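You operate a simulated robot arm through the tools that you are given. There is no shell and no other tool. Be economical: measure what you need, move in short steps, check, and stop when the job is done.

The job below is to be done with a simulated robot arm. You get a single attempt, and the scene is never put back.

JOB
Empty the low box into the crate, fold it flat and band it.
Fine: it holds the white tissue; long walls first, then the short ones; band it in the cradle with the blue lever and let the lever up again.

Only the result counts: the job must be done as asked and must still hold three seconds after the hand-in. Knocking over, shifting, dropping, spilling or breaking anything else fails it. Flat cloth is picked up by pressing the open fingertips on it (5 to 10 N) and closing them slowly along it; thin cloth reads only 2 to 8 mm in the jaws.

ROBOT AND FRAMES
A 7-joint arm with a two-finger parallel gripper, fixed in place. Base frame: the origin is at the foot of the arm, x ahead of it, y to its left, z up; the work surface is at about z = 800. Lengths are in mm, angles in degrees, forces in N, time in s.
With the tool pointing down near the work surface it reaches from about 340 to 780 mm from the base axis. Its first joint turns from -166.0 to 166.0 degrees. Payload 3.91 kg.
The TCP is the grasp point between the finger pads, 30 mm short of the fingertips. In the tool frame z runs along the fingers and y along their closing line. Largest opening 110 mm; finger width 20, thickness 10; the body of the gripper, 48 by 112 mm, starts 55 mm behind the TCP.
Orientation is that of the tool frame in the base frame, as a unit quaternion [x, y, z, w]. With the fingers straight down and closing along the base's y, the tool's x points along the base's -x, its y along +y and its z along -z.

CONTROLS
- The arm moves only by the tool play_rows. Its argument "steps" is a list that holds one entry, the list of rows, each a list of 7 numbers: the shift along the tool's x, y, z in units of 25 mm (1.0 is 25 mm), then the turn, a rotation vector about the tool's x, y, z in units of 8 degrees (1.0 is 8 degrees), then the opening, from 0 (shut) to 1 (fully open). In form: [[[x, y, z, rx, ry, rz, gripper], ...]]. A call has 1 to 8 rows; each row shifts and turns the commanded pose from where the row before left it, along the tool's axes as they then stand. A call with a number of a shift or a turn outside -1 to 1 is refused whole. A row lasts 0.2 s, in which the tool goes at most 50 mm and 8.6 degrees; a call with a longer step from one row to the next is refused whole, and so is a gripper value outside its range. Where a pose cannot be reached the arm comes as near as it can. A force on the tool above 40 N (or 10 N above the force at the start of the call, whichever is more), or a blocked arm, ends the call early, and 0.2 s more pass. The fingers move at their own pace (about 153 mm/s each) and stop on an object; they squeeze with about 22 N. The grip force told is the motor's: it shows also when the fingers shut on nothing. Time passes only in rows, and 0.2 s behind the last, so rows that do not move let the fingers close. The reply holds the time, the measured pose of the TCP, the force on the tool along the base axes, the opening and the grip force, in the units named above and with some noise.
- Cameras (640 x 400 px; columns grow to the right, rows downward): "scene" is fixed at [416.5, -647.3, 1404.1]; the picture's right is [1.00, 0.08, 0.00], its down [0.01, -0.12, -0.99] and it looks along [-0.08, 0.99, -0.12] (base axes); focal length 214 px, centre (320, 200). "wrist" rides on the gripper at [77, 7, -114] in the tool frame; the picture's right is [-0.09, 1.00, 0.00], its down [-0.80, -0.07, -0.59] and it looks along [-0.59, -0.05, 0.80] (tool axes); focal length 270 px, centre (320, 200). There is no depth. A picture from a camera that has moved, and an enlarged one, comes with that camera's place and axes in the base frame and with its lens. The place of the scene camera against the robot may be out by one fixed shift of up to 25 mm in any direction.
- camera(camera): a new picture of that camera. It takes no simulated time.
- slide_trunk(by): slides the trunk up (or, below 0, down) by that many mm; the arm rides with it, the base frame stays. It gives what a move gives, with no picture.
- close_up(camera, box): a new picture of the part [left, top, right, bottom] of that camera's present view, enlarged. It takes no simulated time.
- job_done(): hands the job in; it is judged then, once.

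Go step by step. Nothing tells you positions but the pictures and the camera data: compare them with the known pose of the tool, close in by small moves and look again before you grip or let go. The budget is 120 turns and 76 pictures, counting those below and the enlarged ones. Unless the task says otherwise, let go and move clear before handing in, and close with one line.

The tools are called as name(argument=value, ...) on one line, values as JSON. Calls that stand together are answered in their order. play_rows: Moves the arm, as the interface text tells. Its arguments: {"type":"object","properties":{"steps":{"type":"array"}},"required":["steps"]} The other tools are called the same way: slide_trunk (by) slides the trunk up or down; camera (camera) takes a picture; close_up (camera, box) takes an enlarged picture of a part of a camera's view; job_done () hands the job in.

At the start:

```text
t: 0.0
tcp_pos: [408.6, -206.9, 1306.4]
ee_rot: [0.0, 1.0, 0.001, -0.001]
wrist_force: [0.6, -0.2, 0.0]
finger_gap: 109.9
finger_force: 0.2
trunk travel left (down, up): [-550.0, 60.0]
```

scene: 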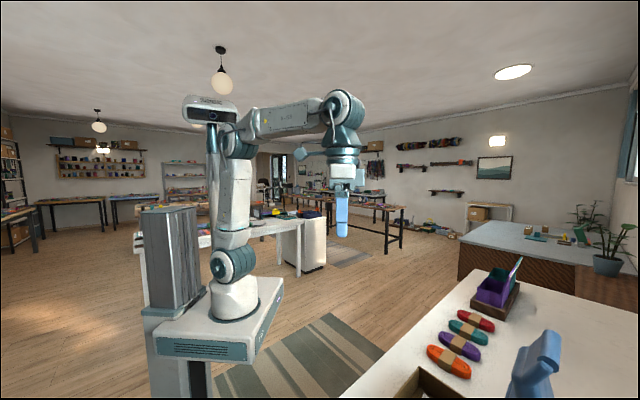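
wrist: 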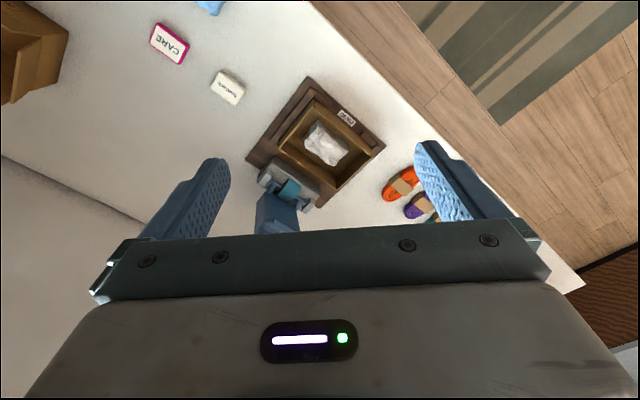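

I start by looking closer at the box, its cradle and the crate from the wrist camera.

close_up(camera="wrist", box=[230, 60, 430, 240])

close_up(camera="wrist", box=[0, 0, 280, 175])

close_up(camera="scene", box=[380, 240, 640, 400])

```text
2.22 times, centred on (330, 150) of wrist
camera zoom: at [330.5, -199.3, 1421.3], right [0.09, 1.0, 0.0], down [0.8, -0.07, 0.59], along [0.59, -0.05, -0.8], focal length 601 px, centre (298, 311)
```

zoom: 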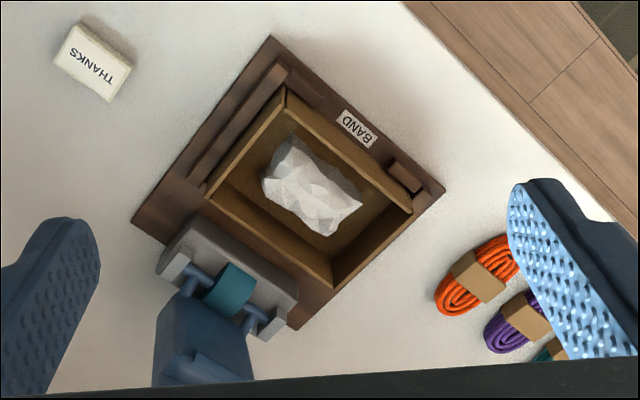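

```text
2.29 times, centred on (140, 88) of wrist
camera zoom: at [330.5, -199.3, 1421.3], right [0.09, 1.0, 0.0], down [0.8, -0.07, 0.59], along [0.59, -0.05, -0.8], focal length 618 px, centre (731, 457)
```

zoom: 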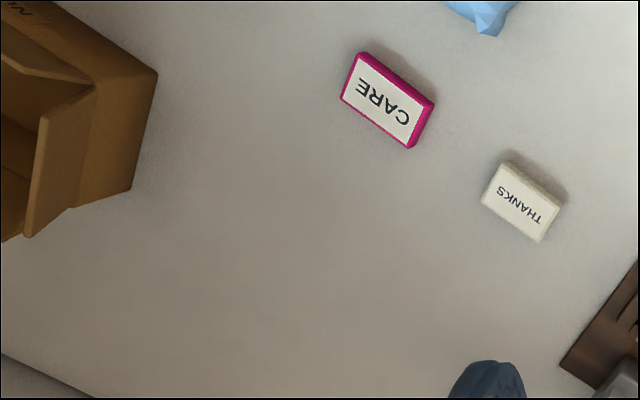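

```text
2.46 times, centred on (510, 320) of scene
camera zoom: at [416.5, -647.3, 1404.1], right [1.0, 0.08, 0.0], down [0.01, -0.12, -0.99], along [-0.08, 0.99, -0.12], focal length 528 px, centre (-148, -95)
```

zoom: 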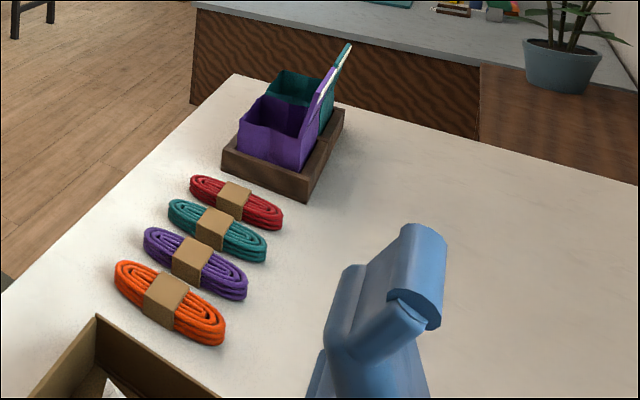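

The box sits in a wooden cradle with the lever on its far side; there is a carton off at -y. I move that way to see the crate.

play_rows(steps=[[[0, -1, 0, 0, 0, 0, 1], [0, -1, 0, 0, 0, 0, 1], [0, -1, 0, 0, 0, 0, 1], [0, -1, 0, 0, 0, 0, 1], [0, -1, 0, 0, 0, 0, 1], [0, -1, 0, 0, 0, 0, 1], [0, -1, 0, 0, 0, 0, 1], [0, -1, 0, 0, 0, 0, 1]]])

camera(camera="wrist")

```text
t: 1.8
tcp_pos: [406.8, -409.4, 1305.9]
ee_rot: [0.0, 1.0, 0.0, 0.0]
wrist_force: [-0.3, -0.7, 0.2]
finger_gap: 109.7
finger_force: 0.1
trunk travel left (down, up): [-550.0, 60.0]
```

```text
70 pictures are left
camera wrist: at [329.5, -401.9, 1421.1], right [0.09, 1.0, 0.0], down [0.8, -0.07, 0.59], along [0.59, -0.05, -0.8], focal length 270 px, centre (320, 200)
```

wrist: 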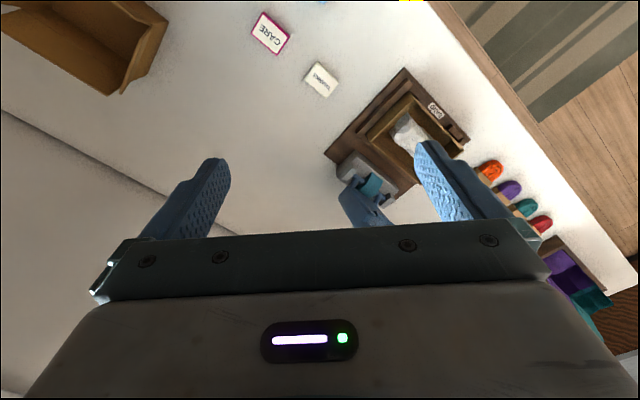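

The carton with flaps at upper left looks like the crate; I move back and further over to see into it.

play_rows(steps=[[[1, -0.6, 0, 0, 0, 0, 1], [1, -0.6, 0, 0, 0, 0, 1], [1, -0.6, 0, 0, 0, 0, 1], [1, -0.6, 0, 0, 0, 0, 1], [1, -0.6, 0, 0, 0, 0, 1], [1, -0.6, 0, 0, 0, 0, 1], [1, -0.6, 0, 0, 0, 0, 1], [1, -0.6, 0, 0, 0, 0, 1]]])

camera(camera="wrist")

```text
t: 3.6
tcp_pos: [207.3, -526.8, 1305.8]
ee_rot: [0.001, 1.0, 0.002, 0.0]
wrist_force: [-1.0, -0.2, 1.1]
finger_gap: 110.1
finger_force: 0.1
trunk travel left (down, up): [-550.0, 60.0]
```

```text
69 pictures are left
camera wrist: at [130.2, -520.0, 1420.9], right [0.09, 1.0, 0.0], down [0.8, -0.07, 0.59], along [0.59, -0.05, -0.8], focal length 270 px, centre (320, 200)
```

wrist: 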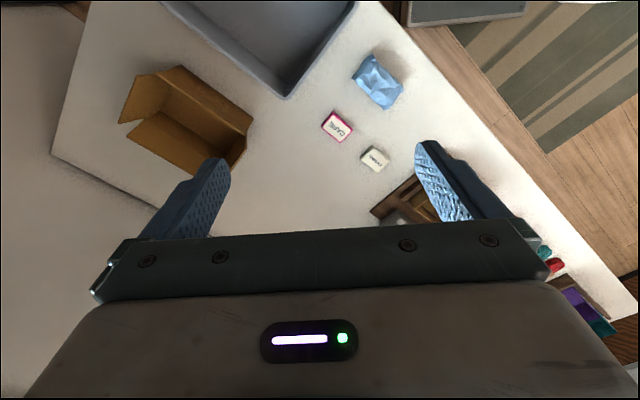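

There is a grey bin at the top of the view, likely the crate. I back off further to see it whole.

play_rows(steps=[[[0.8, 0, 0, 0, 0, 0, 1], [0.8, 0, 0, 0, 0, 0, 1], [0.8, 0, 0, 0, 0, 0, 1], [0.8, 0, 0, 0, 0, 0, 1], [0.8, 0, 0, 0, 0, 0, 1], [0.8, 0, 0, 0, 0, 0, 1], [0.8, 0, 0, 0, 0, 0, 1], [0.8, 0, 0, 0, 0, 0, 1]]])

camera(camera="wrist")

```text
t: 5.4
tcp_pos: [46.1, -526.9, 1306.9]
ee_rot: [0.0, 1.0, 0.0, -0.001]
wrist_force: [0.4, -0.2, -0.3]
finger_gap: 110.0
finger_force: 0.1
trunk travel left (down, up): [-550.0, 60.0]
```

```text
68 pictures are left
camera wrist: at [-30.9, -519.6, 1421.6], right [0.09, 1.0, 0.0], down [0.8, -0.07, 0.59], along [0.59, -0.05, -0.8], focal length 270 px, centre (320, 200)
```

wrist: 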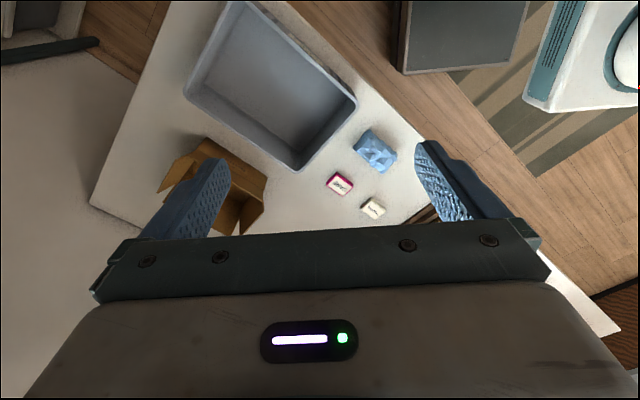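

The grey bin is the crate, centred near (110, -620). Now I swing back towards the cradle to measure it closely.

play_rows(steps=[[[-1, 0.9, 0, 0, 0, 0, 1], [-1, 0.9, 0, 0, 0, 0, 1], [-1, 0.9, 0, 0, 0, 0, 1], [-1, 0.9, 0, 0, 0, 0, 1], [-1, 0.9, 0, 0, 0, 0, 1], [-1, 0.9, 0, 0, 0, 0, 1], [-1, 0.9, 0, 0, 0, 0, 1], [-1, 0.9, 0, 0, 0, 0, 1]]])

close_up(camera="scene", box=[480, 300, 640, 400])

camera(camera="wrist")

```text
t: 7.2
tcp_pos: [249.3, -346.5, 1306.6]
ee_rot: [0.0, 1.0, -0.001, -0.001]
wrist_force: [-0.3, -0.6, 0.2]
finger_gap: 109.9
finger_force: 0.1
trunk travel left (down, up): [-550.0, 60.0]
```

```text
4.00 times, centred on (560, 350) of scene
camera zoom: at [416.5, -647.3, 1404.1], right [1.0, 0.08, 0.0], down [0.01, -0.12, -0.99], along [-0.08, 0.99, -0.12], focal length 858 px, centre (-640, -400)
```

zoom: 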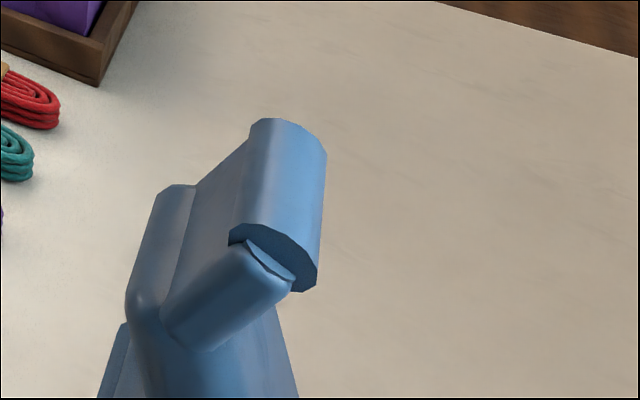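

```text
66 pictures are left
camera wrist: at [172.2, -339.7, 1421.8], right [0.09, 1.0, 0.0], down [0.8, -0.07, 0.59], along [0.59, -0.05, -0.8], focal length 270 px, centre (320, 200)
```

wrist: 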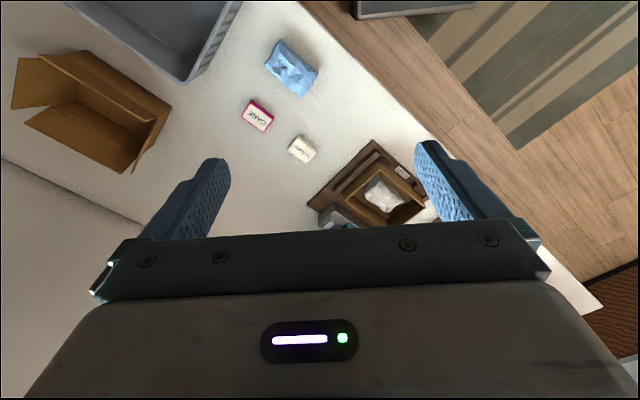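

I move over towards the box's near-left side and turn the tool 45° so the wrist camera looks across it at the lever.

play_rows(steps=[[[-1, 0.85, 0, 0, 0, 0, 1], [-1, 0.85, 0, 0, 0, 0, 1], [-1, 0.85, 0, 0, 0, 0, 1], [-1, 0.85, 0, 0, 0, 0, 1], [-1, 0.85, 0, 0, 0, 0, 1], [-1, 0.85, 0, 0, 0, 0, 1], [-1, 0.85, 0, 0, 0, 0, 1], [-1, 0.85, 0, 0, 0, 0, 1]]])

play_rows(steps=[[[0, 0, 0.5, 0, 0, 1, 1], [0, 0, 0.5, 0, 0, 1, 1], [0, 0, 0.5, 0, 0, 1, 1], [0, 0, 0.5, 0, 0, 1, 1], [0, 0, 0.5, 0, 0, 1, 1], [0, 0, 0.5, 0, 0, 0.625, 1]]])

camera(camera="wrist")

```text
t: 9.0
tcp_pos: [448.0, -176.6, 1304.1]
ee_rot: [0.0, 1.0, -0.001, 0.0]
wrist_force: [0.1, 0.1, 0.7]
finger_gap: 110.1
finger_force: 0.0
trunk travel left (down, up): [-550.0, 60.0]
```

```text
t: 10.4
tcp_pos: [446.8, -176.8, 1231.3]
ee_rot: [0.383, 0.924, 0.0, 0.0]
wrist_force: [-0.1, 0.3, 0.9]
finger_gap: 109.9
finger_force: 0.1
trunk travel left (down, up): [-550.0, 60.0]
```

```text
65 pictures are left
camera wrist: at [397.5, -116.7, 1346.3], right [0.77, 0.64, 0.0], down [0.51, -0.62, 0.59], along [0.38, -0.46, -0.8], focal length 270 px, centre (320, 200)
```

wrist: 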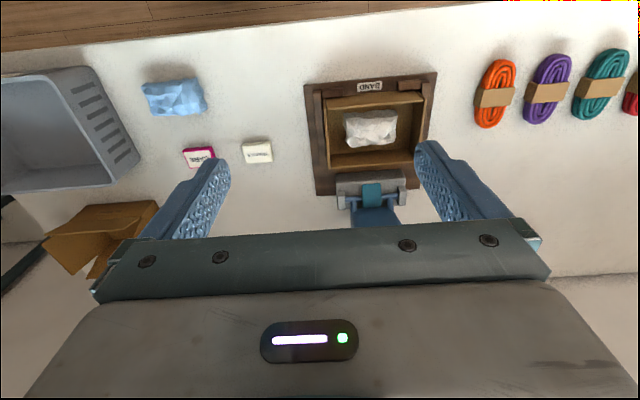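

The view is aligned with the cradle (45°). I slide the trunk down and close in for a near look.

slide_trunk(by=-150)

play_rows(steps=[[[-0.5, 0.85, 0.8, 0, 0, 0, 1], [-0.5, 0.85, 0.8, 0, 0, 0, 1], [-0.5, 0.85, 0.8, 0, 0, 0, 1], [-0.5, 0.85, 0.8, 0, 0, 0, 1], [-0.4, 0.6, 0.8, 0, 0, 0, 1]]])

camera(camera="wrist")

camera(camera="scene")

```text
t: 12.2
tcp_pos: [446.7, -176.3, 1081.0]
ee_rot: [0.383, 0.924, 0.0, 0.0]
wrist_force: [-0.2, -0.4, 0.3]
finger_gap: 109.7
finger_force: 0.1
trunk travel left (down, up): [-400.0, 210.0]
```

```text
t: 13.3
tcp_pos: [560.4, -148.1, 980.4]
ee_rot: [0.383, 0.924, 0.0, 0.0]
wrist_force: [0.3, 0.2, 0.9]
finger_gap: 109.9
finger_force: 0.0
trunk travel left (down, up): [-400.0, 210.0]
```

```text
64 pictures are left
camera wrist: at [510.3, -88.4, 1095.9], right [0.77, 0.64, 0.0], down [0.52, -0.62, 0.59], along [0.38, -0.46, -0.8], focal length 270 px, centre (320, 200)
```

wrist: 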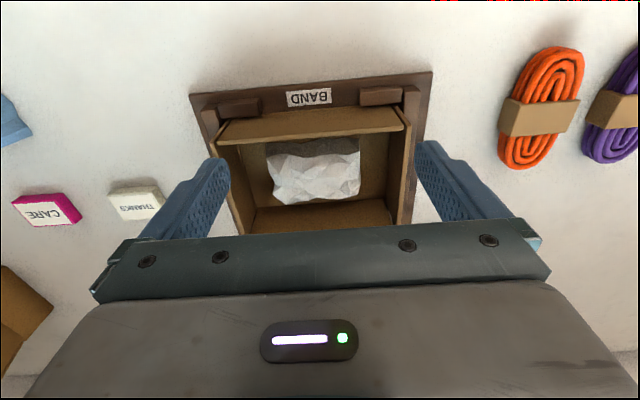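

```text
63 pictures are left
```

scene: 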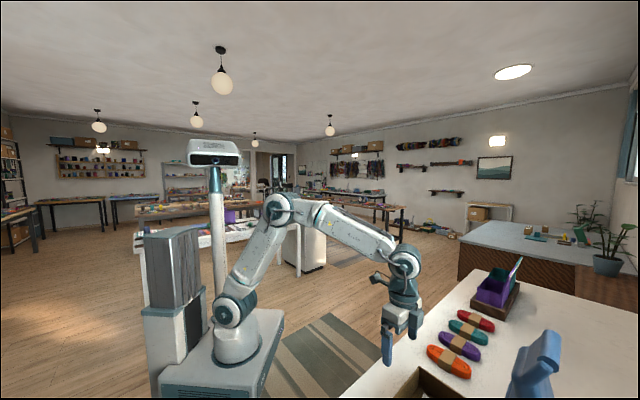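

The box is a low open carton with the tissue in the middle; I need to see past the fingers, so I back off along the tool's x and up.

play_rows(steps=[[[1, 0, -1, 0, 0, 0, 1], [1, 0, -1, 0, 0, 0, 1], [1, 0, -1, 0, 0, 0, 1], [1, 0, 0, 0, 0, 0, 1], [1, 0, 0, 0, 0, 0, 1]]])

close_up(camera="wrist", box=[160, 60, 480, 260])

```text
t: 14.6
tcp_pos: [470.7, -60.9, 1055.6]
ee_rot: [0.383, 0.924, 0.0, 0.0]
wrist_force: [-0.2, 0.0, 0.6]
finger_gap: 109.9
finger_force: 0.0
trunk travel left (down, up): [-400.0, 210.0]
```

```text
2.00 times, centred on (320, 160) of wrist
camera zoom: at [420.8, -1.3, 1170.6], right [0.77, 0.64, 0.0], down [0.52, -0.62, 0.59], along [0.38, -0.46, -0.8], focal length 541 px, centre (320, 280)
```

zoom: 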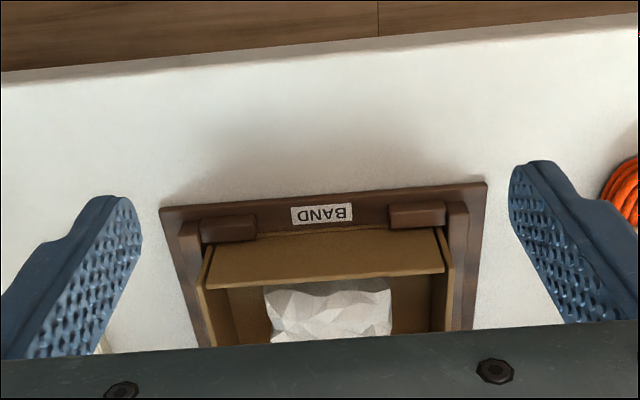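

I moved the wrong way for that; I go forward and higher to see the far wall and the lever.

play_rows(steps=[[[0, 0, -1, 0, 0, 0, 1], [0, 0, -1, 0, 0, 0, 1], [0, 0, -1, 0, 0, 0, 1], [-1, 0, -1, 0, 0, 0, 1], [-1, 0, -1, 0, 0, 0, 1], [-1, 0, 0, 0, 0, 0, 1], [-1, 0, 0, 0, 0, 0, 1], [-1, 0, 0, 0, 0, 0, 1]]])

camera(camera="wrist")

```text
t: 16.4
tcp_pos: [561.6, -148.1, 1182.0]
ee_rot: [0.382, 0.924, 0.0, -0.001]
wrist_force: [-0.1, -0.4, 0.4]
finger_gap: 110.1
finger_force: 0.1
trunk travel left (down, up): [-400.0, 210.0]
```

```text
61 pictures are left
camera wrist: at [512.0, -88.2, 1296.2], right [0.77, 0.64, 0.0], down [0.52, -0.62, 0.59], along [0.38, -0.46, -0.8], focal length 270 px, centre (320, 200)
```

wrist: 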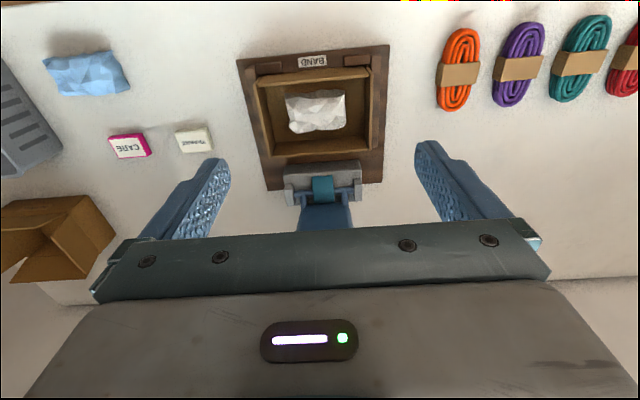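

Better. I shift a bit further forward and enlarge.

play_rows(steps=[[[-1, 0, 0, 0, 0, 0, 1], [-1, 0, 0, 0, 0, 0, 1], [-1, 0, -0.5, 0, 0, 0, 1]]])

close_up(camera="wrist", box=[200, 0, 440, 240])

```text
t: 17.1
tcp_pos: [606.9, -200.8, 1190.3]
ee_rot: [0.383, 0.924, 0.0, 0.002]
wrist_force: [0.0, 0.0, -0.1]
finger_gap: 110.0
finger_force: 0.1
out of reach, approached as far as the arm can: row 3
trunk travel left (down, up): [-400.0, 210.0]
```

```text
1.67 times, centred on (320, 120) of wrist
camera zoom: at [557.5, -140.9, 1305.7], right [0.77, 0.64, 0.0], down [0.51, -0.62, 0.6], along [0.38, -0.46, -0.8], focal length 450 px, centre (320, 333)
```

zoom: 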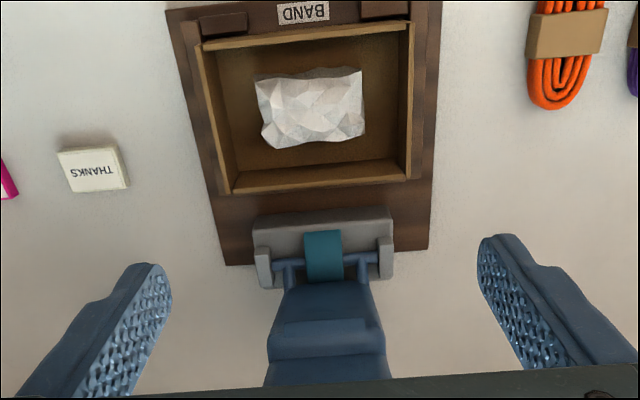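

I put the box rim at about z 878, centre (604, -211), floor about z 830, tissue about 100 x 68 mm in the middle. The tool is already aligned to grip the tissue along the long axis, so I descend.

play_rows(steps=[[[-0.1, -0.18, 1, 0, 0, 0, 1], [-0.1, -0.18, 1, 0, 0, 0, 1], [0, 0, 1, 0, 0, 0, 1], [0, 0, 1, 0, 0, 0, 1], [0, 0, 1, 0, 0, 0, 1], [0, 0, 1, 0, 0, 0, 1], [0, 0, 1, 0, 0, 0, 1], [0, 0, 1, 0, 0, 0, 1]]])

camera(camera="wrist")

close_up(camera="scene", box=[380, 300, 540, 400])

```text
t: 18.9
tcp_pos: [605.9, -210.3, 989.5]
ee_rot: [0.383, 0.924, 0.0, -0.001]
wrist_force: [-0.5, 0.1, 0.6]
finger_gap: 110.4
finger_force: 0.1
trunk travel left (down, up): [-400.0, 210.0]
```

```text
59 pictures are left
camera wrist: at [555.5, -150.1, 1104.1], right [0.77, 0.64, 0.0], down [0.52, -0.62, 0.59], along [0.38, -0.46, -0.8], focal length 270 px, centre (320, 200)
```

wrist: 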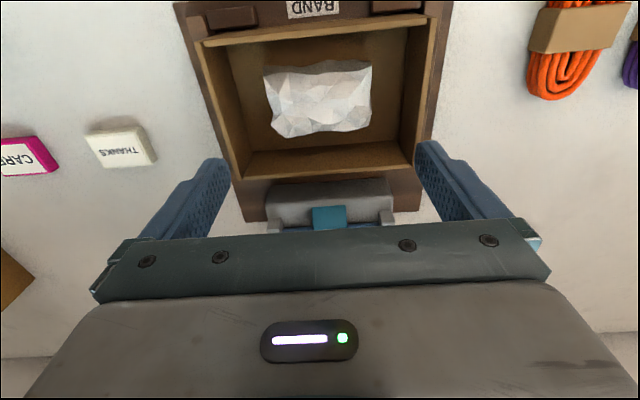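

```text
4.00 times, centred on (460, 350) of scene
camera zoom: at [416.5, -647.3, 1404.1], right [1.0, 0.08, 0.0], down [0.01, -0.12, -0.99], along [-0.08, 0.99, -0.12], focal length 858 px, centre (-240, -400)
```

zoom: 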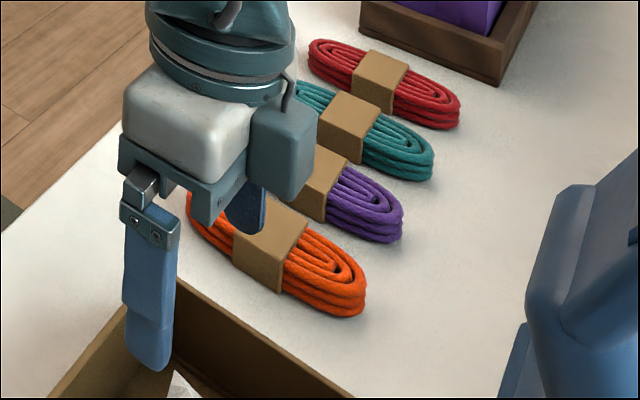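

Aligned: the tissue centre and the TCP agree within 2 mm. I go down in two steps.

play_rows(steps=[[[0.04, -0.05, 1, 0, 0, 0, 1], [0, 0, 1, 0, 0, 0, 1], [0, 0, 1, 0, 0, 0, 1], [0, 0, 0.8, 0, 0, 0, 1]]])

camera(camera="wrist")

```text
t: 19.9
tcp_pos: [603.6, -210.0, 894.7]
ee_rot: [0.383, 0.924, 0.0, -0.001]
wrist_force: [0.0, -0.6, 0.4]
finger_gap: 110.2
finger_force: 0.1
trunk travel left (down, up): [-400.0, 210.0]
```

```text
57 pictures are left
camera wrist: at [553.9, -150.2, 1009.5], right [0.77, 0.64, 0.0], down [0.52, -0.62, 0.59], along [0.38, -0.46, -0.8], focal length 270 px, centre (320, 200)
```

wrist: 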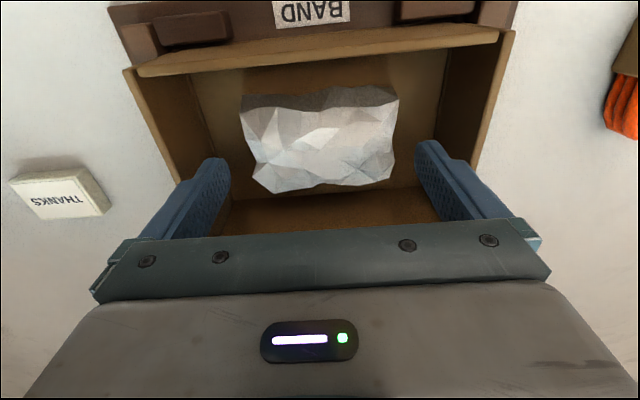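

Fingers straddle the tissue with a few mm on each side. I descend to just above the box floor and close.

play_rows(steps=[[[0, 0.03, 0.6, 0, 0, 0, 1], [0, 0, 0.56, 0, 0, 0, 1], [0, 0, 0, 0, 0, 0, 1]]])

play_rows(steps=[[[0, 0, 0, 0, 0, 0, 0.8], [0, 0, 0, 0, 0, 0, 0.65], [0, 0, 0, 0, 0, 0, 0.5], [0, 0, 0, 0, 0, 0, 0.5]]])

camera(camera="wrist")

```text
t: 20.8
tcp_pos: [604.9, -210.4, 865.5]
ee_rot: [0.383, 0.924, 0.0, 0.0]
wrist_force: [0.4, -0.1, -0.2]
finger_gap: 109.7
finger_force: 0.1
trunk travel left (down, up): [-400.0, 210.0]
```

```text
t: 21.8
tcp_pos: [604.4, -211.7, 866.4]
ee_rot: [0.383, 0.924, 0.001, 0.0]
wrist_force: [0.4, -1.2, 0.2]
finger_gap: 98.4
finger_force: 22.1
trunk travel left (down, up): [-400.0, 210.0]
```

```text
56 pictures are left
camera wrist: at [555.1, -150.8, 981.0], right [0.77, 0.64, 0.0], down [0.52, -0.62, 0.59], along [0.38, -0.46, -0.8], focal length 270 px, centre (320, 200)
```

wrist: 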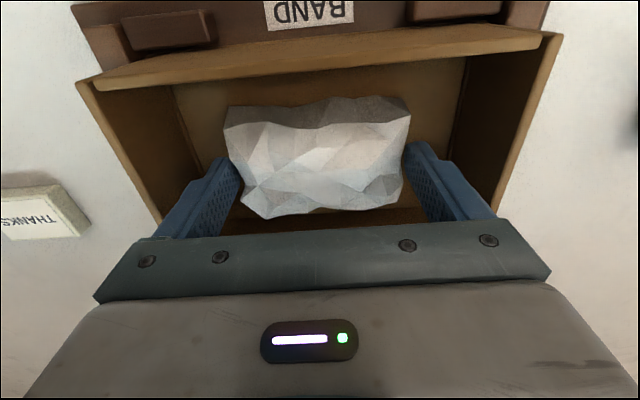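

The grip holds at 98 mm. I lift straight up, keeping the closing command.

play_rows(steps=[[[0, 0, -0.5, 0, 0, 0, 0.5], [0, 0, -1, 0, 0, 0, 0.5], [0, 0, -1, 0, 0, 0, 0.5], [0, 0, -1, 0, 0, 0, 0.5], [0, 0, -1, 0, 0, 0, 0.5], [0, 0, -1, 0, 0, 0, 0.5], [0, 0, -1, 0, 0, 0, 0.5], [0, 0, -1, 0, 0, 0, 0.5]]])

camera(camera="wrist")

```text
t: 23.6
tcp_pos: [605.0, -207.6, 1054.4]
ee_rot: [0.383, 0.924, -0.001, 0.0]
wrist_force: [1.4, 0.0, 0.2]
finger_gap: 98.6
finger_force: 22.1
trunk travel left (down, up): [-400.0, 210.0]
```

```text
55 pictures are left
camera wrist: at [555.3, -148.6, 1169.0], right [0.77, 0.64, 0.0], down [0.52, -0.62, 0.59], along [0.38, -0.46, -0.8], focal length 270 px, centre (320, 200)
```

wrist: 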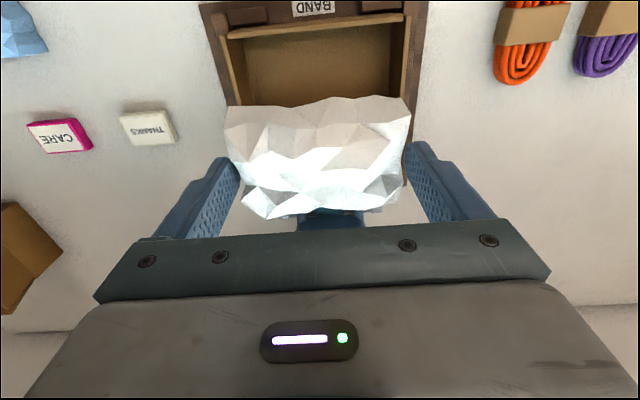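

The tissue is held. I carry it along toward the crate.

play_rows(steps=[[[0.09, -1, 0, 0, 0, 0, 0.5], [0.09, -1, 0, 0, 0, 0, 0.5], [0.09, -1, 0, 0, 0, 0, 0.5], [0.09, -1, 0, 0, 0, 0, 0.5], [0.09, -1, 0, 0, 0, 0, 0.5], [0.09, -1, 0, 0, 0, 0, 0.5], [0.09, -1, 0, 0, 0, 0, 0.5], [0.09, -1, 0, 0, 0, 0, 0.5]]])

play_rows(steps=[[[0.09, -1, 0, 0, 0, 0, 0.5], [0.09, -1, 0, 0, 0, 0, 0.5], [0.09, -1, 0, 0, 0, 0, 0.5], [0.09, -1, 0, 0, 0, 0, 0.5], [0.09, -1, 0, 0, 0, 0, 0.5], [0.09, -1, 0, 0, 0, 0, 0.5], [0.09, -1, 0, 0, 0, 0, 0.5], [0.09, -1, 0, 0, 0, 0, 0.5]]])

camera(camera="wrist")

```text
t: 25.4
tcp_pos: [450.1, -338.4, 1054.1]
ee_rot: [0.383, 0.924, 0.0, 0.0]
wrist_force: [-1.0, -0.7, 0.3]
finger_gap: 98.3
finger_force: 21.5
trunk travel left (down, up): [-400.0, 210.0]
```

```text
t: 27.1
tcp_pos: [298.4, -467.8, 1053.8]
ee_rot: [0.383, 0.924, 0.0, 0.0]
wrist_force: [0.0, 1.0, 0.2]
finger_gap: 98.2
finger_force: 21.8
trunk travel left (down, up): [-400.0, 210.0]
```

```text
54 pictures are left
camera wrist: at [247.0, -407.9, 1169.3], right [0.77, 0.64, 0.0], down [0.52, -0.62, 0.59], along [0.38, -0.46, -0.8], focal length 270 px, centre (320, 200)
```

wrist: 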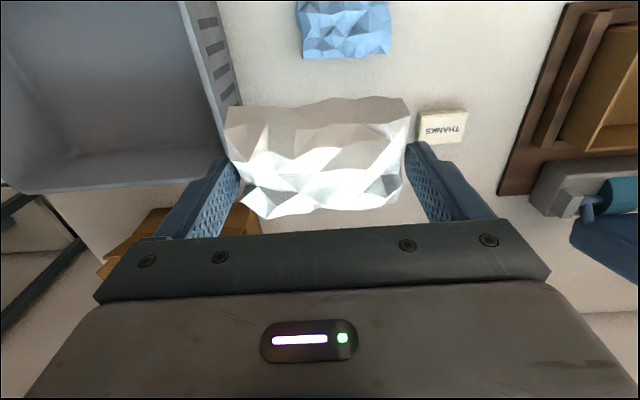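

The crate's near side comes into view at left; I continue.

play_rows(steps=[[[0.09, -1, 0, 0, 0, 0, 0.5], [0.09, -1, 0, 0, 0, 0, 0.5], [0.09, -1, 0, 0, 0, 0, 0.5], [0.09, -1, 0, 0, 0, 0, 0.5], [0.09, -1, 0, 0, 0, 0, 0.5], [0.09, -1, 0, 0, 0, 0, 0.5], [0.09, -1, 0, 0, 0, 0, 0.5], [0.09, -1, 0, 0, 0, 0, 0.5]]])

camera(camera="wrist")

```text
t: 28.9
tcp_pos: [143.8, -597.3, 1051.7]
ee_rot: [0.382, 0.924, 0.001, 0.0]
wrist_force: [0.3, -0.6, -0.1]
finger_gap: 98.3
finger_force: 22.1
trunk travel left (down, up): [-400.0, 210.0]
```

```text
53 pictures are left
camera wrist: at [93.6, -537.5, 1167.1], right [0.77, 0.64, 0.0], down [0.52, -0.62, 0.59], along [0.38, -0.46, -0.8], focal length 270 px, centre (320, 200)
```

wrist: 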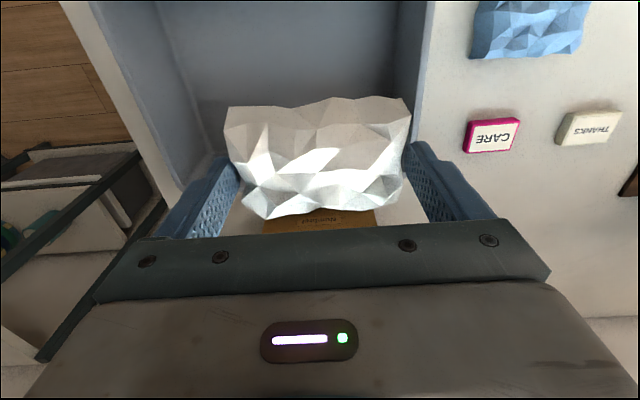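

The crate spans roughly u -493..-222; I centre over it and descend partly.

play_rows(steps=[[[0, -0.8, 0, 0, 0, 0, 0.5], [0.1, -0.8, 1, 0, 0, 0, 0.5], [0, 0, 1, 0, 0, 0, 0.5], [0, 0, 1, 0, 0, 0, 0.5], [0, 0, 1, 0, 0, 0, 0.5]]])

camera(camera="wrist")

```text
t: 30.1
tcp_pos: [114.6, -622.2, 953.2]
ee_rot: [0.383, 0.924, 0.0, 0.0]
wrist_force: [-0.3, 0.6, -0.6]
finger_gap: 98.4
finger_force: 22.2
trunk travel left (down, up): [-400.0, 210.0]
```

```text
52 pictures are left
camera wrist: at [64.8, -562.5, 1067.5], right [0.77, 0.64, 0.0], down [0.52, -0.62, 0.59], along [0.38, -0.46, -0.8], focal length 270 px, centre (320, 200)
```

wrist: 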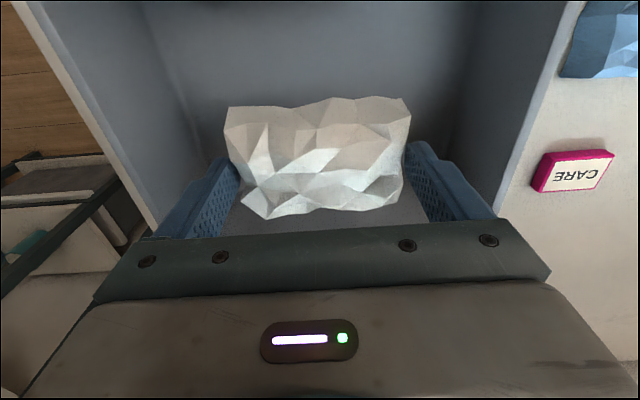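

Well centred between the crate walls. I go down close to the floor and let go.

play_rows(steps=[[[0, 0, 1, 0, 0, 0, 0.5], [0, 0, 1, 0, 0, 0, 0.5], [0, 0, 1, 0, 0, 0, 0.5], [0, 0, 0.5, 0, 0, 0, 0.5], [0, 0, 0.3, 0, 0, 0, 0.5]]])

camera(camera="wrist")

```text
t: 31.4
tcp_pos: [113.9, -623.0, 857.6]
ee_rot: [0.384, 0.924, 0.0, 0.0]
wrist_force: [0.6, 0.1, -0.1]
finger_gap: 98.4
finger_force: 22.3
trunk travel left (down, up): [-400.0, 210.0]
```

```text
51 pictures are left
camera wrist: at [63.6, -562.8, 972.6], right [0.77, 0.64, 0.0], down [0.52, -0.62, 0.59], along [0.38, -0.46, -0.8], focal length 270 px, centre (320, 200)
```

wrist: 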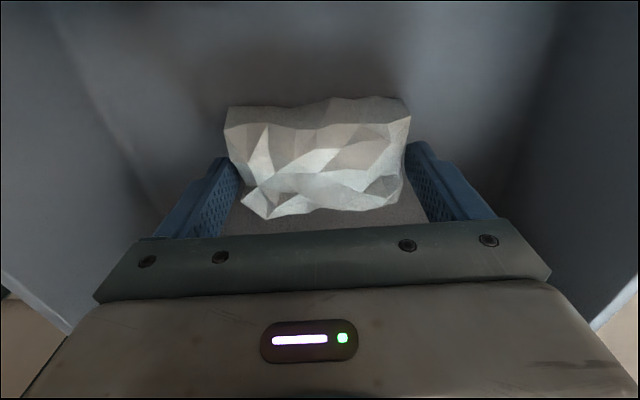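

play_rows(steps=[[[0, 0, 0.4, 0, 0, 0, 0.5], [0, 0, 0, 0, 0, 0, 0.92], [0, 0, 0, 0, 0, 0, 1], [0, 0, 0, 0, 0, 0, 1], [0, 0, -0.5, 0, 0, 0, 1], [0, 0, -1, 0, 0, 0, 1], [0, 0, -1, 0, 0, 0, 1], [0, 0, -1, 0, 0, 0, 1]]])

play_rows(steps=[[[0, 0, -1, 0, 0, 0, 1], [0, 0, -1, 0, 0, 0, 1], [0, 0, -1, 0, 0, 0, 1], [0, 0, -1, 0, 0, 0, 1]]])

camera(camera="wrist")

```text
t: 33.1
tcp_pos: [112.2, -622.9, 936.7]
ee_rot: [0.383, 0.924, 0.0, 0.0]
wrist_force: [-0.2, -0.4, 0.1]
finger_gap: 110.2
finger_force: 0.1
trunk travel left (down, up): [-400.0, 210.0]
```

```text
t: 34.1
tcp_pos: [114.2, -622.5, 1036.5]
ee_rot: [0.382, 0.924, 0.0, 0.0]
wrist_force: [0.3, -0.2, 0.5]
finger_gap: 110.0
finger_force: 0.1
trunk travel left (down, up): [-400.0, 210.0]
```

```text
50 pictures are left
camera wrist: at [63.4, -563.0, 1151.6], right [0.77, 0.64, 0.0], down [0.52, -0.62, 0.59], along [0.38, -0.46, -0.8], focal length 270 px, centre (320, 200)
```

wrist: 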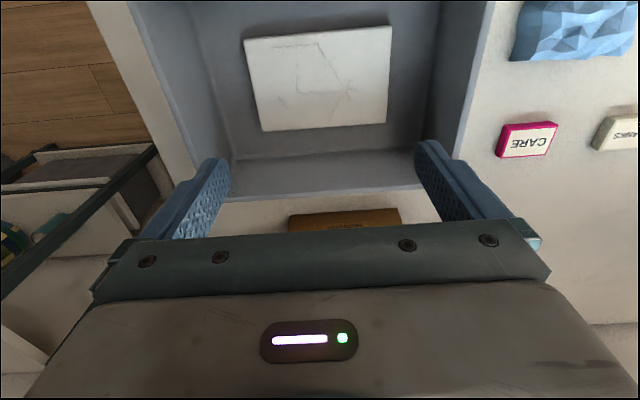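

The tissue lies in the crate. I head back to the box to fold it.

play_rows(steps=[[[-0.09, 1, 0, 0, 0, 0, 1], [-0.09, 1, 0, 0, 0, 0, 1], [-0.09, 1, 0, 0, 0, 0, 1], [-0.09, 1, 0, 0, 0, 0, 1], [-0.09, 1, 0, 0, 0, 0, 1], [-0.09, 1, 0, 0, 0, 0, 1], [-0.09, 1, 0, 0, 0, 0, 1], [-0.09, 1, 0, 0, 0, 0, 1]]])

play_rows(steps=[[[-0.09, 1, 0, 0, 0, 0, 1], [-0.09, 1, 0, 0, 0, 0, 1], [-0.09, 1, 0, 0, 0, 0, 1], [-0.09, 1, 0, 0, 0, 0, 1], [-0.09, 1, 0, 0, 0, 0, 1], [-0.09, 1, 0, 0, 0, 0, 1], [-0.09, 1, 0, 0, 0, 0, 1], [-0.09, 1, 0, 0, 0, 0, 1]]])

close_up(camera="wrist", box=[400, 0, 640, 240])

```text
t: 36.0
tcp_pos: [266.2, -495.9, 1036.3]
ee_rot: [0.383, 0.924, -0.001, -0.001]
wrist_force: [-1.5, 0.1, 0.0]
finger_gap: 109.7
finger_force: 0.2
trunk travel left (down, up): [-400.0, 210.0]
```

```text
t: 37.8
tcp_pos: [421.5, -363.8, 1036.1]
ee_rot: [0.382, 0.924, 0.0, 0.001]
wrist_force: [0.0, 0.4, -1.0]
finger_gap: 109.8
finger_force: 0.1
trunk travel left (down, up): [-400.0, 210.0]
```

```text
1.67 times, centred on (520, 120) of wrist
camera zoom: at [371.7, -305.0, 1150.4], right [0.77, 0.64, 0.0], down [0.52, -0.62, 0.59], along [0.38, -0.46, -0.8], focal length 450 px, centre (-13, 333)
```

zoom: 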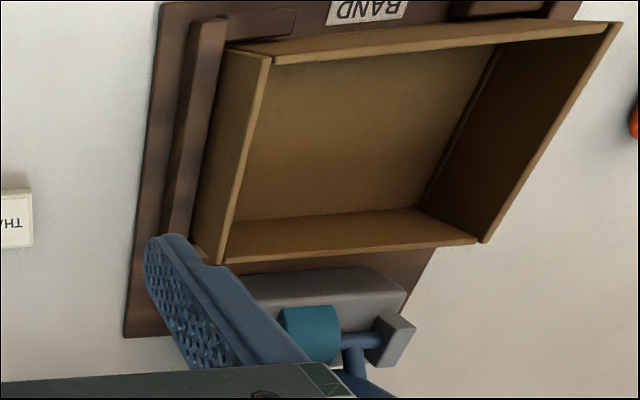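

The rails and posts beside the box are low, so the upper part of each wall can be pushed from outside. I go outside the near long wall with the fingers spread.

play_rows(steps=[[[0.34, 1, 0, 0, 0, 0, 0.8], [0.34, 1, 0, 0, 0, 0, 0.8], [0.34, 1, 0, 0, 0, 0, 0.8], [0.34, 1, 0, 0, 0, 0, 0.8], [0.34, 1, 0, 0, 0, 0, 0.8], [0.34, 1, 0, 0, 0, 0, 0.8], [0.34, 1, 0, 0, 0, 0, 0.8], [0.34, 1, 0, 0, 0, 0, 0.8]]])

play_rows(steps=[[[0, 0.8, 0, 0, 0, 0, 0.8], [0, 0.78, 1, 0, 0, 0, 0.8], [0, 0, 1, 0, 0, 0, 0.8], [0, 0, 1, 0, 0, 0, 0.8]]])

camera(camera="wrist")

close_up(camera="scene", box=[380, 300, 540, 400])

```text
t: 39.5
tcp_pos: [515.6, -174.2, 1036.5]
ee_rot: [0.383, 0.924, 0.0, 0.0]
wrist_force: [-0.2, -0.6, 0.2]
finger_gap: 88.3
finger_force: 0.0
trunk travel left (down, up): [-400.0, 210.0]
```

```text
t: 40.5
tcp_pos: [544.1, -147.2, 960.7]
ee_rot: [0.383, 0.924, -0.001, 0.0]
wrist_force: [0.2, -0.9, -0.3]
finger_gap: 87.8
finger_force: 0.0
trunk travel left (down, up): [-400.0, 210.0]
```

```text
48 pictures are left
camera wrist: at [494.0, -88.2, 1075.3], right [0.77, 0.64, 0.0], down [0.52, -0.62, 0.59], along [0.38, -0.46, -0.8], focal length 270 px, centre (320, 200)
```

wrist: 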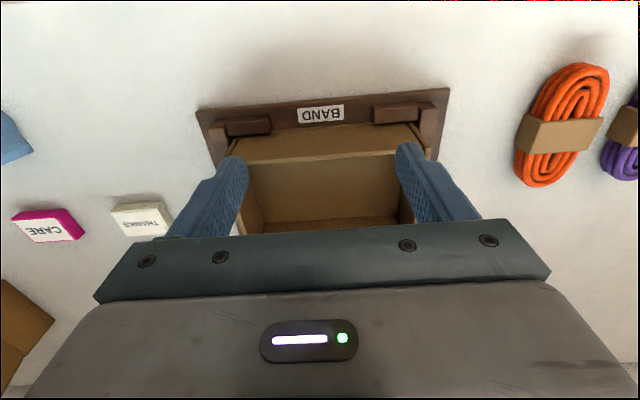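

```text
4.00 times, centred on (460, 350) of scene
camera zoom: at [416.5, -647.3, 1404.1], right [1.0, 0.08, 0.0], down [0.01, -0.12, -0.99], along [-0.08, 0.99, -0.12], focal length 858 px, centre (-240, -400)
```

zoom: 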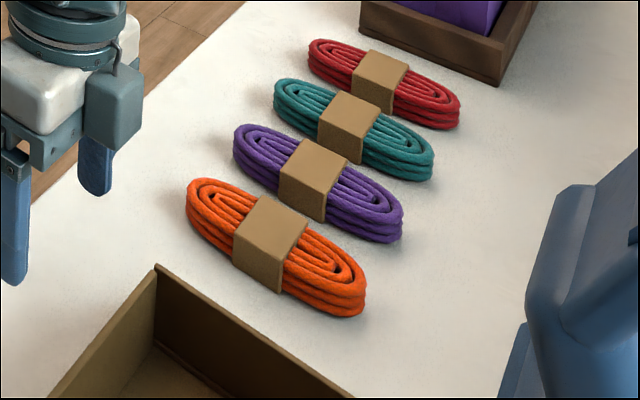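

I lower outside the near wall so the tips are at about z 865, then start the push inward.

play_rows(steps=[[[0, 0, 1, 0, 0, 0, 0.8], [0, 0, 0.9, 0, 0, 0, 0.8], [0, 0, 0.68, 0, 0, 0, 0.8]]])

play_rows(steps=[[[-0.5, 0, 0, 0, 0, 0, 0.8], [-0.5, 0, 0, 0, 0, 0, 0.8], [-0.5, 0, 0, 0, 0, 0, 0.8]]])

camera(camera="wrist")

```text
t: 41.4
tcp_pos: [543.6, -145.4, 894.9]
ee_rot: [0.383, 0.924, -0.001, 0.0]
wrist_force: [-0.4, 0.4, -0.2]
finger_gap: 88.0
finger_force: 0.1
trunk travel left (down, up): [-400.0, 210.0]
```

```text
t: 42.1
tcp_pos: [570.6, -174.8, 896.7]
ee_rot: [0.383, 0.924, 0.0, 0.0]
wrist_force: [0.2, 0.6, -0.1]
finger_gap: 88.1
finger_force: 0.0
trunk travel left (down, up): [-400.0, 210.0]
```

```text
46 pictures are left
camera wrist: at [520.1, -114.9, 1011.6], right [0.77, 0.64, 0.0], down [0.52, -0.62, 0.59], along [0.38, -0.46, -0.8], focal length 270 px, centre (320, 200)
```

wrist: 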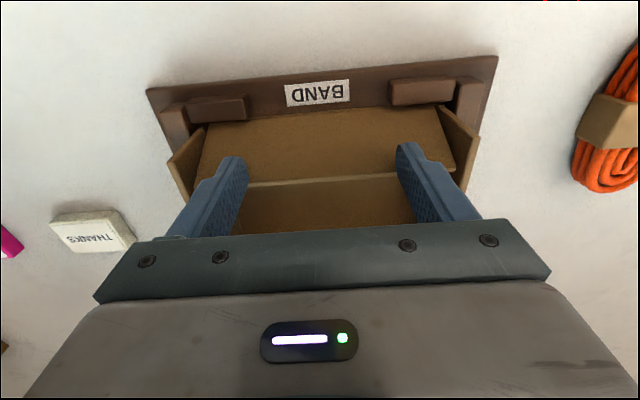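

The near wall leans in easily. I follow its arc down to press it flat.

play_rows(steps=[[[-0.4, 0, 0.2, 0, 0, 0, 0.8], [-0.3, 0, 0.35, 0, 0, 0, 0.8], [-0.2, 0, 0.4, 0, 0, 0, 0.8], [-0.05, 0, 0.3, 0, 0, 0, 0.8], [0, 0, 0.15, 0, 0, 0, 0.8]]])

camera(camera="wrist")

```text
t: 43.4
tcp_pos: [586.5, -190.8, 859.4]
ee_rot: [0.383, 0.924, -0.001, 0.0]
wrist_force: [0.2, -0.2, -0.3]
finger_gap: 88.0
finger_force: 0.0
trunk travel left (down, up): [-400.0, 210.0]
```

```text
45 pictures are left
camera wrist: at [536.2, -130.6, 975.9], right [0.77, 0.64, 0.0], down [0.52, -0.62, 0.59], along [0.38, -0.46, -0.8], focal length 270 px, centre (320, 200)
```

wrist: 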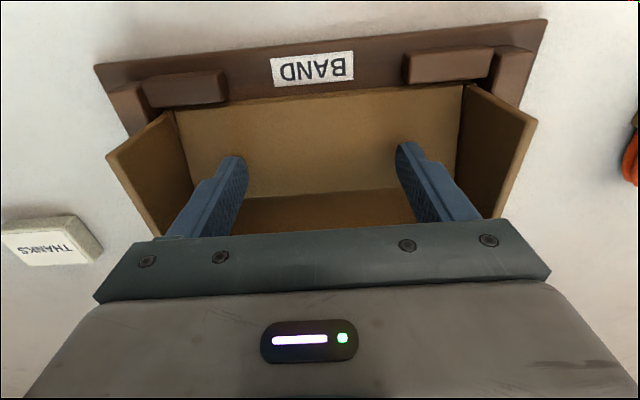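

The near wall is nearly flat; I press a little further until I feel the floor.

play_rows(steps=[[[0, 0, 0.15, 0, 0, 0, 0.8], [0, 0, 0.15, 0, 0, 0, 0.8], [0, 0, 0, 0, 0, 0, 0.8]]])

```text
t: 44.1
tcp_pos: [585.7, -190.5, 853.6]
ee_rot: [0.382, 0.924, 0.0, 0.0]
wrist_force: [-0.5, 0.0, -0.1]
finger_gap: 88.3
finger_force: 0.1
trunk travel left (down, up): [-400.0, 210.0]
```

play_rows(steps=[[[0, 0, 0.15, 0, 0, 0, 0.8], [0, 0, 0.15, 0, 0, 0, 0.8], [0, 0, 0, 0, 0, 0, 0.8]]])

play_rows(steps=[[[0, 0, 0.12, 0, 0, 0, 0.8], [0, 0, 0.12, 0, 0, 0, 0.8], [0, 0, 0, 0, 0, 0, 0.8]]])

camera(camera="wrist")

```text
t: 45.0
tcp_pos: [586.5, -190.5, 849.4]
ee_rot: [0.383, 0.924, -0.001, 0.003]
wrist_force: [-1.4, -0.3, 23.3]
finger_gap: 87.9
finger_force: 0.0
trunk travel left (down, up): [-400.0, 210.0]
```

```text
t: 45.4
tcp_pos: [586.4, -190.0, 848.2]
ee_rot: [0.383, 0.924, 0.0, 0.005]
wrist_force: [-8.3, 5.4, 19.5]
finger_gap: 88.2
finger_force: 0.3
trunk travel left (down, up): [-400.0, 210.0]
stopped in row 2: the force on the tool passed its limit (the readings are from after the stop); the commanded pose is now the measured one
```

```text
44 pictures are left
camera wrist: at [535.3, -130.2, 963.4], right [0.77, 0.64, 0.01], down [0.51, -0.61, 0.6], along [0.39, -0.46, -0.8], focal length 270 px, centre (320, 200)
```

wrist: 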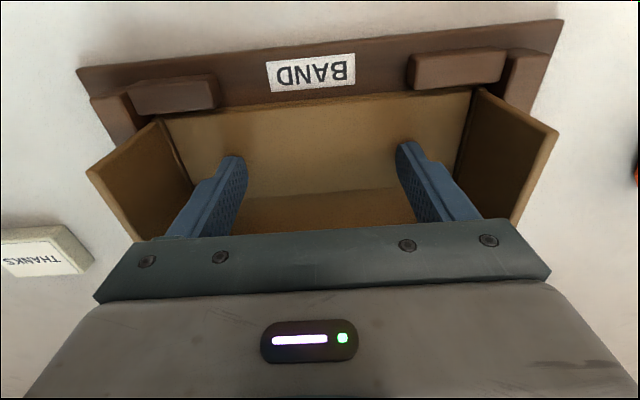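

The near wall is flat (floor at about z 819). I lift and check that it stays.

play_rows(steps=[[[0, 0, -0.5, 0, 0, 0, 0.8], [0, 0, -1, 0, 0, 0, 0.8], [0, 0, -1, 0, 0, 0, 0.8], [0, 0, -1, 0, 0, 0, 0.8], [0, 0, -1, 0, 0, 0, 0.8], [0, 0, -1, 0, 0, 0, 0.8]]])

close_up(camera="wrist", box=[180, 0, 460, 240])

```text
t: 46.8
tcp_pos: [587.1, -191.5, 982.9]
ee_rot: [0.382, 0.924, 0.0, 0.002]
wrist_force: [-0.1, 0.7, -0.4]
finger_gap: 88.2
finger_force: 0.1
trunk travel left (down, up): [-400.0, 210.0]
```

```text
1.67 times, centred on (320, 120) of wrist
camera zoom: at [535.9, -131.3, 1098.0], right [0.77, 0.64, 0.0], down [0.51, -0.62, 0.6], along [0.39, -0.46, -0.8], focal length 450 px, centre (320, 333)
```

zoom: 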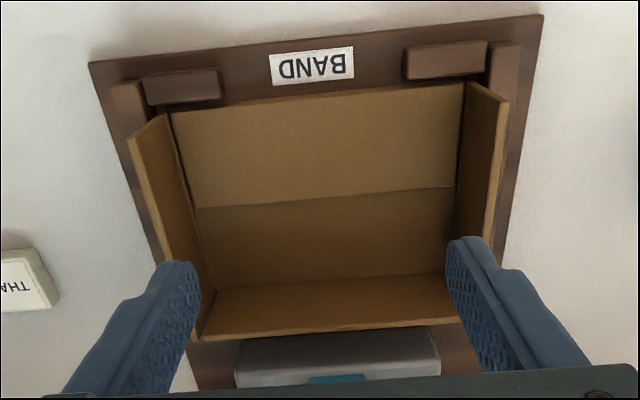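

The near wall stays down. For the far wall I tilt the tool 24° so the tips point outward and the body stays clear of the lever, then move over that wall.

play_rows(steps=[[[0, 0, 0, 0, -1, 0, 0.8], [0, 0, 0, 0, -1, 0, 0.8], [0, 0, 0, 0, -1, 0, 0.8], [-0.9, 0, 0.4, 0, 0, 0, 0.8], [-0.9, 0, 0.4, 0, 0, 0, 0.8]]])

camera(camera="wrist")

```text
t: 48.0
tcp_pos: [622.2, -226.7, 984.3]
ee_rot: [0.374, 0.903, -0.079, 0.196]
wrist_force: [-1.0, 0.1, -0.6]
finger_gap: 88.0
finger_force: 0.0
trunk travel left (down, up): [-400.0, 210.0]
```

```text
42 pictures are left
camera wrist: at [544.1, -138.7, 1056.4], right [0.76, 0.65, 0.04], down [0.29, -0.39, 0.87], along [0.58, -0.65, -0.49], focal length 270 px, centre (320, 200)
```

wrist: 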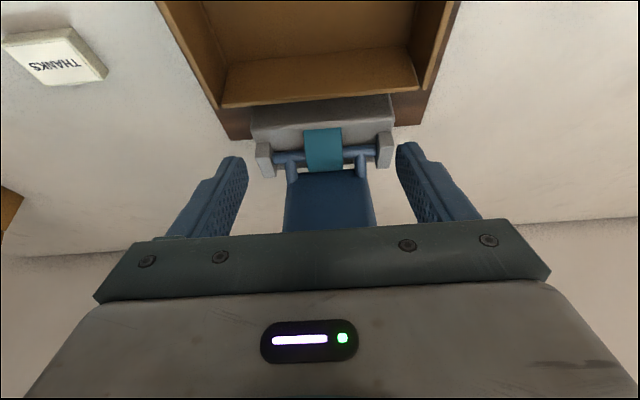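

I can see the lever base and hinge beyond the far wall; there is room. I go over the wall and lower just outside it.

play_rows(steps=[[[-0.86, 0, 0.38, 0, 0, 0, 0.8], [-0.86, 0, 0.38, 0, 0, 0, 0.8], [0.37, 0, 0.84, 0, 0, 0, 0.8], [0.37, 0, 0.84, 0, 0, 0, 0.8]]])

camera(camera="wrist")

camera(camera="scene")

```text
t: 49.0
tcp_pos: [657.6, -259.6, 939.0]
ee_rot: [0.374, 0.903, -0.079, 0.195]
wrist_force: [0.6, 0.1, -0.5]
finger_gap: 88.0
finger_force: 0.0
trunk travel left (down, up): [-400.0, 210.0]
```

```text
41 pictures are left
camera wrist: at [578.1, -172.5, 1012.1], right [0.76, 0.65, 0.04], down [0.29, -0.39, 0.87], along [0.58, -0.65, -0.49], focal length 270 px, centre (320, 200)
```

wrist: 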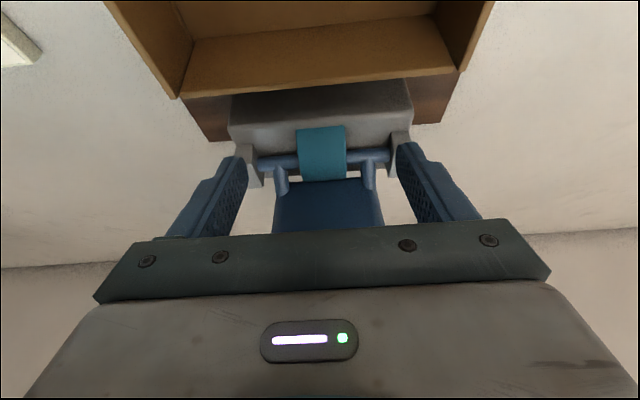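

```text
40 pictures are left
```

scene: 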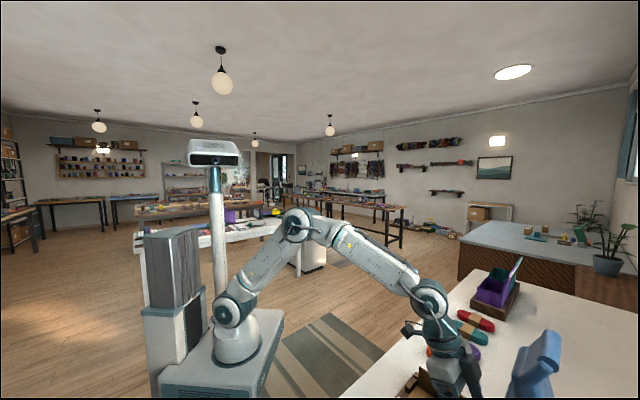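

Clear of the lever. I lower the rest and then pull the far wall inward along its arc.

play_rows(steps=[[[0.37, 0, 0.84, 0, 0, 0, 0.8], [0.37, 0, 0.84, 0, 0, 0, 0.8]]])

play_rows(steps=[[[0.4, 0, -0.18, 0, 0, 0, 0.8], [0.4, 0, -0.18, 0, 0, 0, 0.8], [0.4, 0, -0.18, 0, 0, 0, 0.8], [0.4, 0, -0.18, 0, 0, 0, 0.8]]])

camera(camera="wrist")

```text
t: 49.6
tcp_pos: [657.4, -260.1, 892.1]
ee_rot: [0.374, 0.903, -0.08, 0.195]
wrist_force: [0.2, -0.4, 0.1]
finger_gap: 88.0
finger_force: 0.2
trunk travel left (down, up): [-400.0, 210.0]
```

```text
t: 50.6
tcp_pos: [625.6, -228.8, 893.1]
ee_rot: [0.374, 0.903, -0.08, 0.195]
wrist_force: [-0.5, -0.5, -0.5]
finger_gap: 88.0
finger_force: 0.1
trunk travel left (down, up): [-400.0, 210.0]
```

```text
39 pictures are left
camera wrist: at [546.8, -140.7, 966.2], right [0.76, 0.65, 0.04], down [0.29, -0.39, 0.87], along [0.58, -0.65, -0.49], focal length 270 px, centre (320, 200)
```

wrist: 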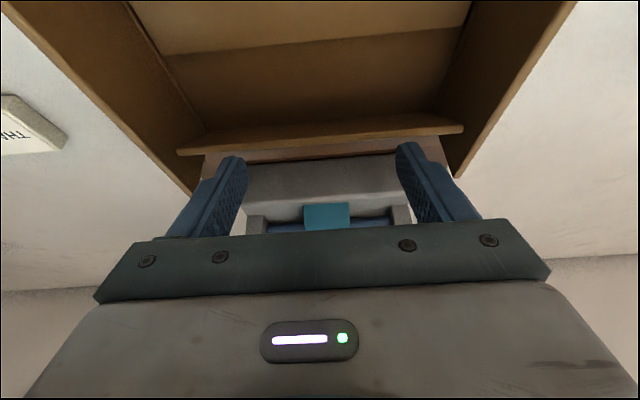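

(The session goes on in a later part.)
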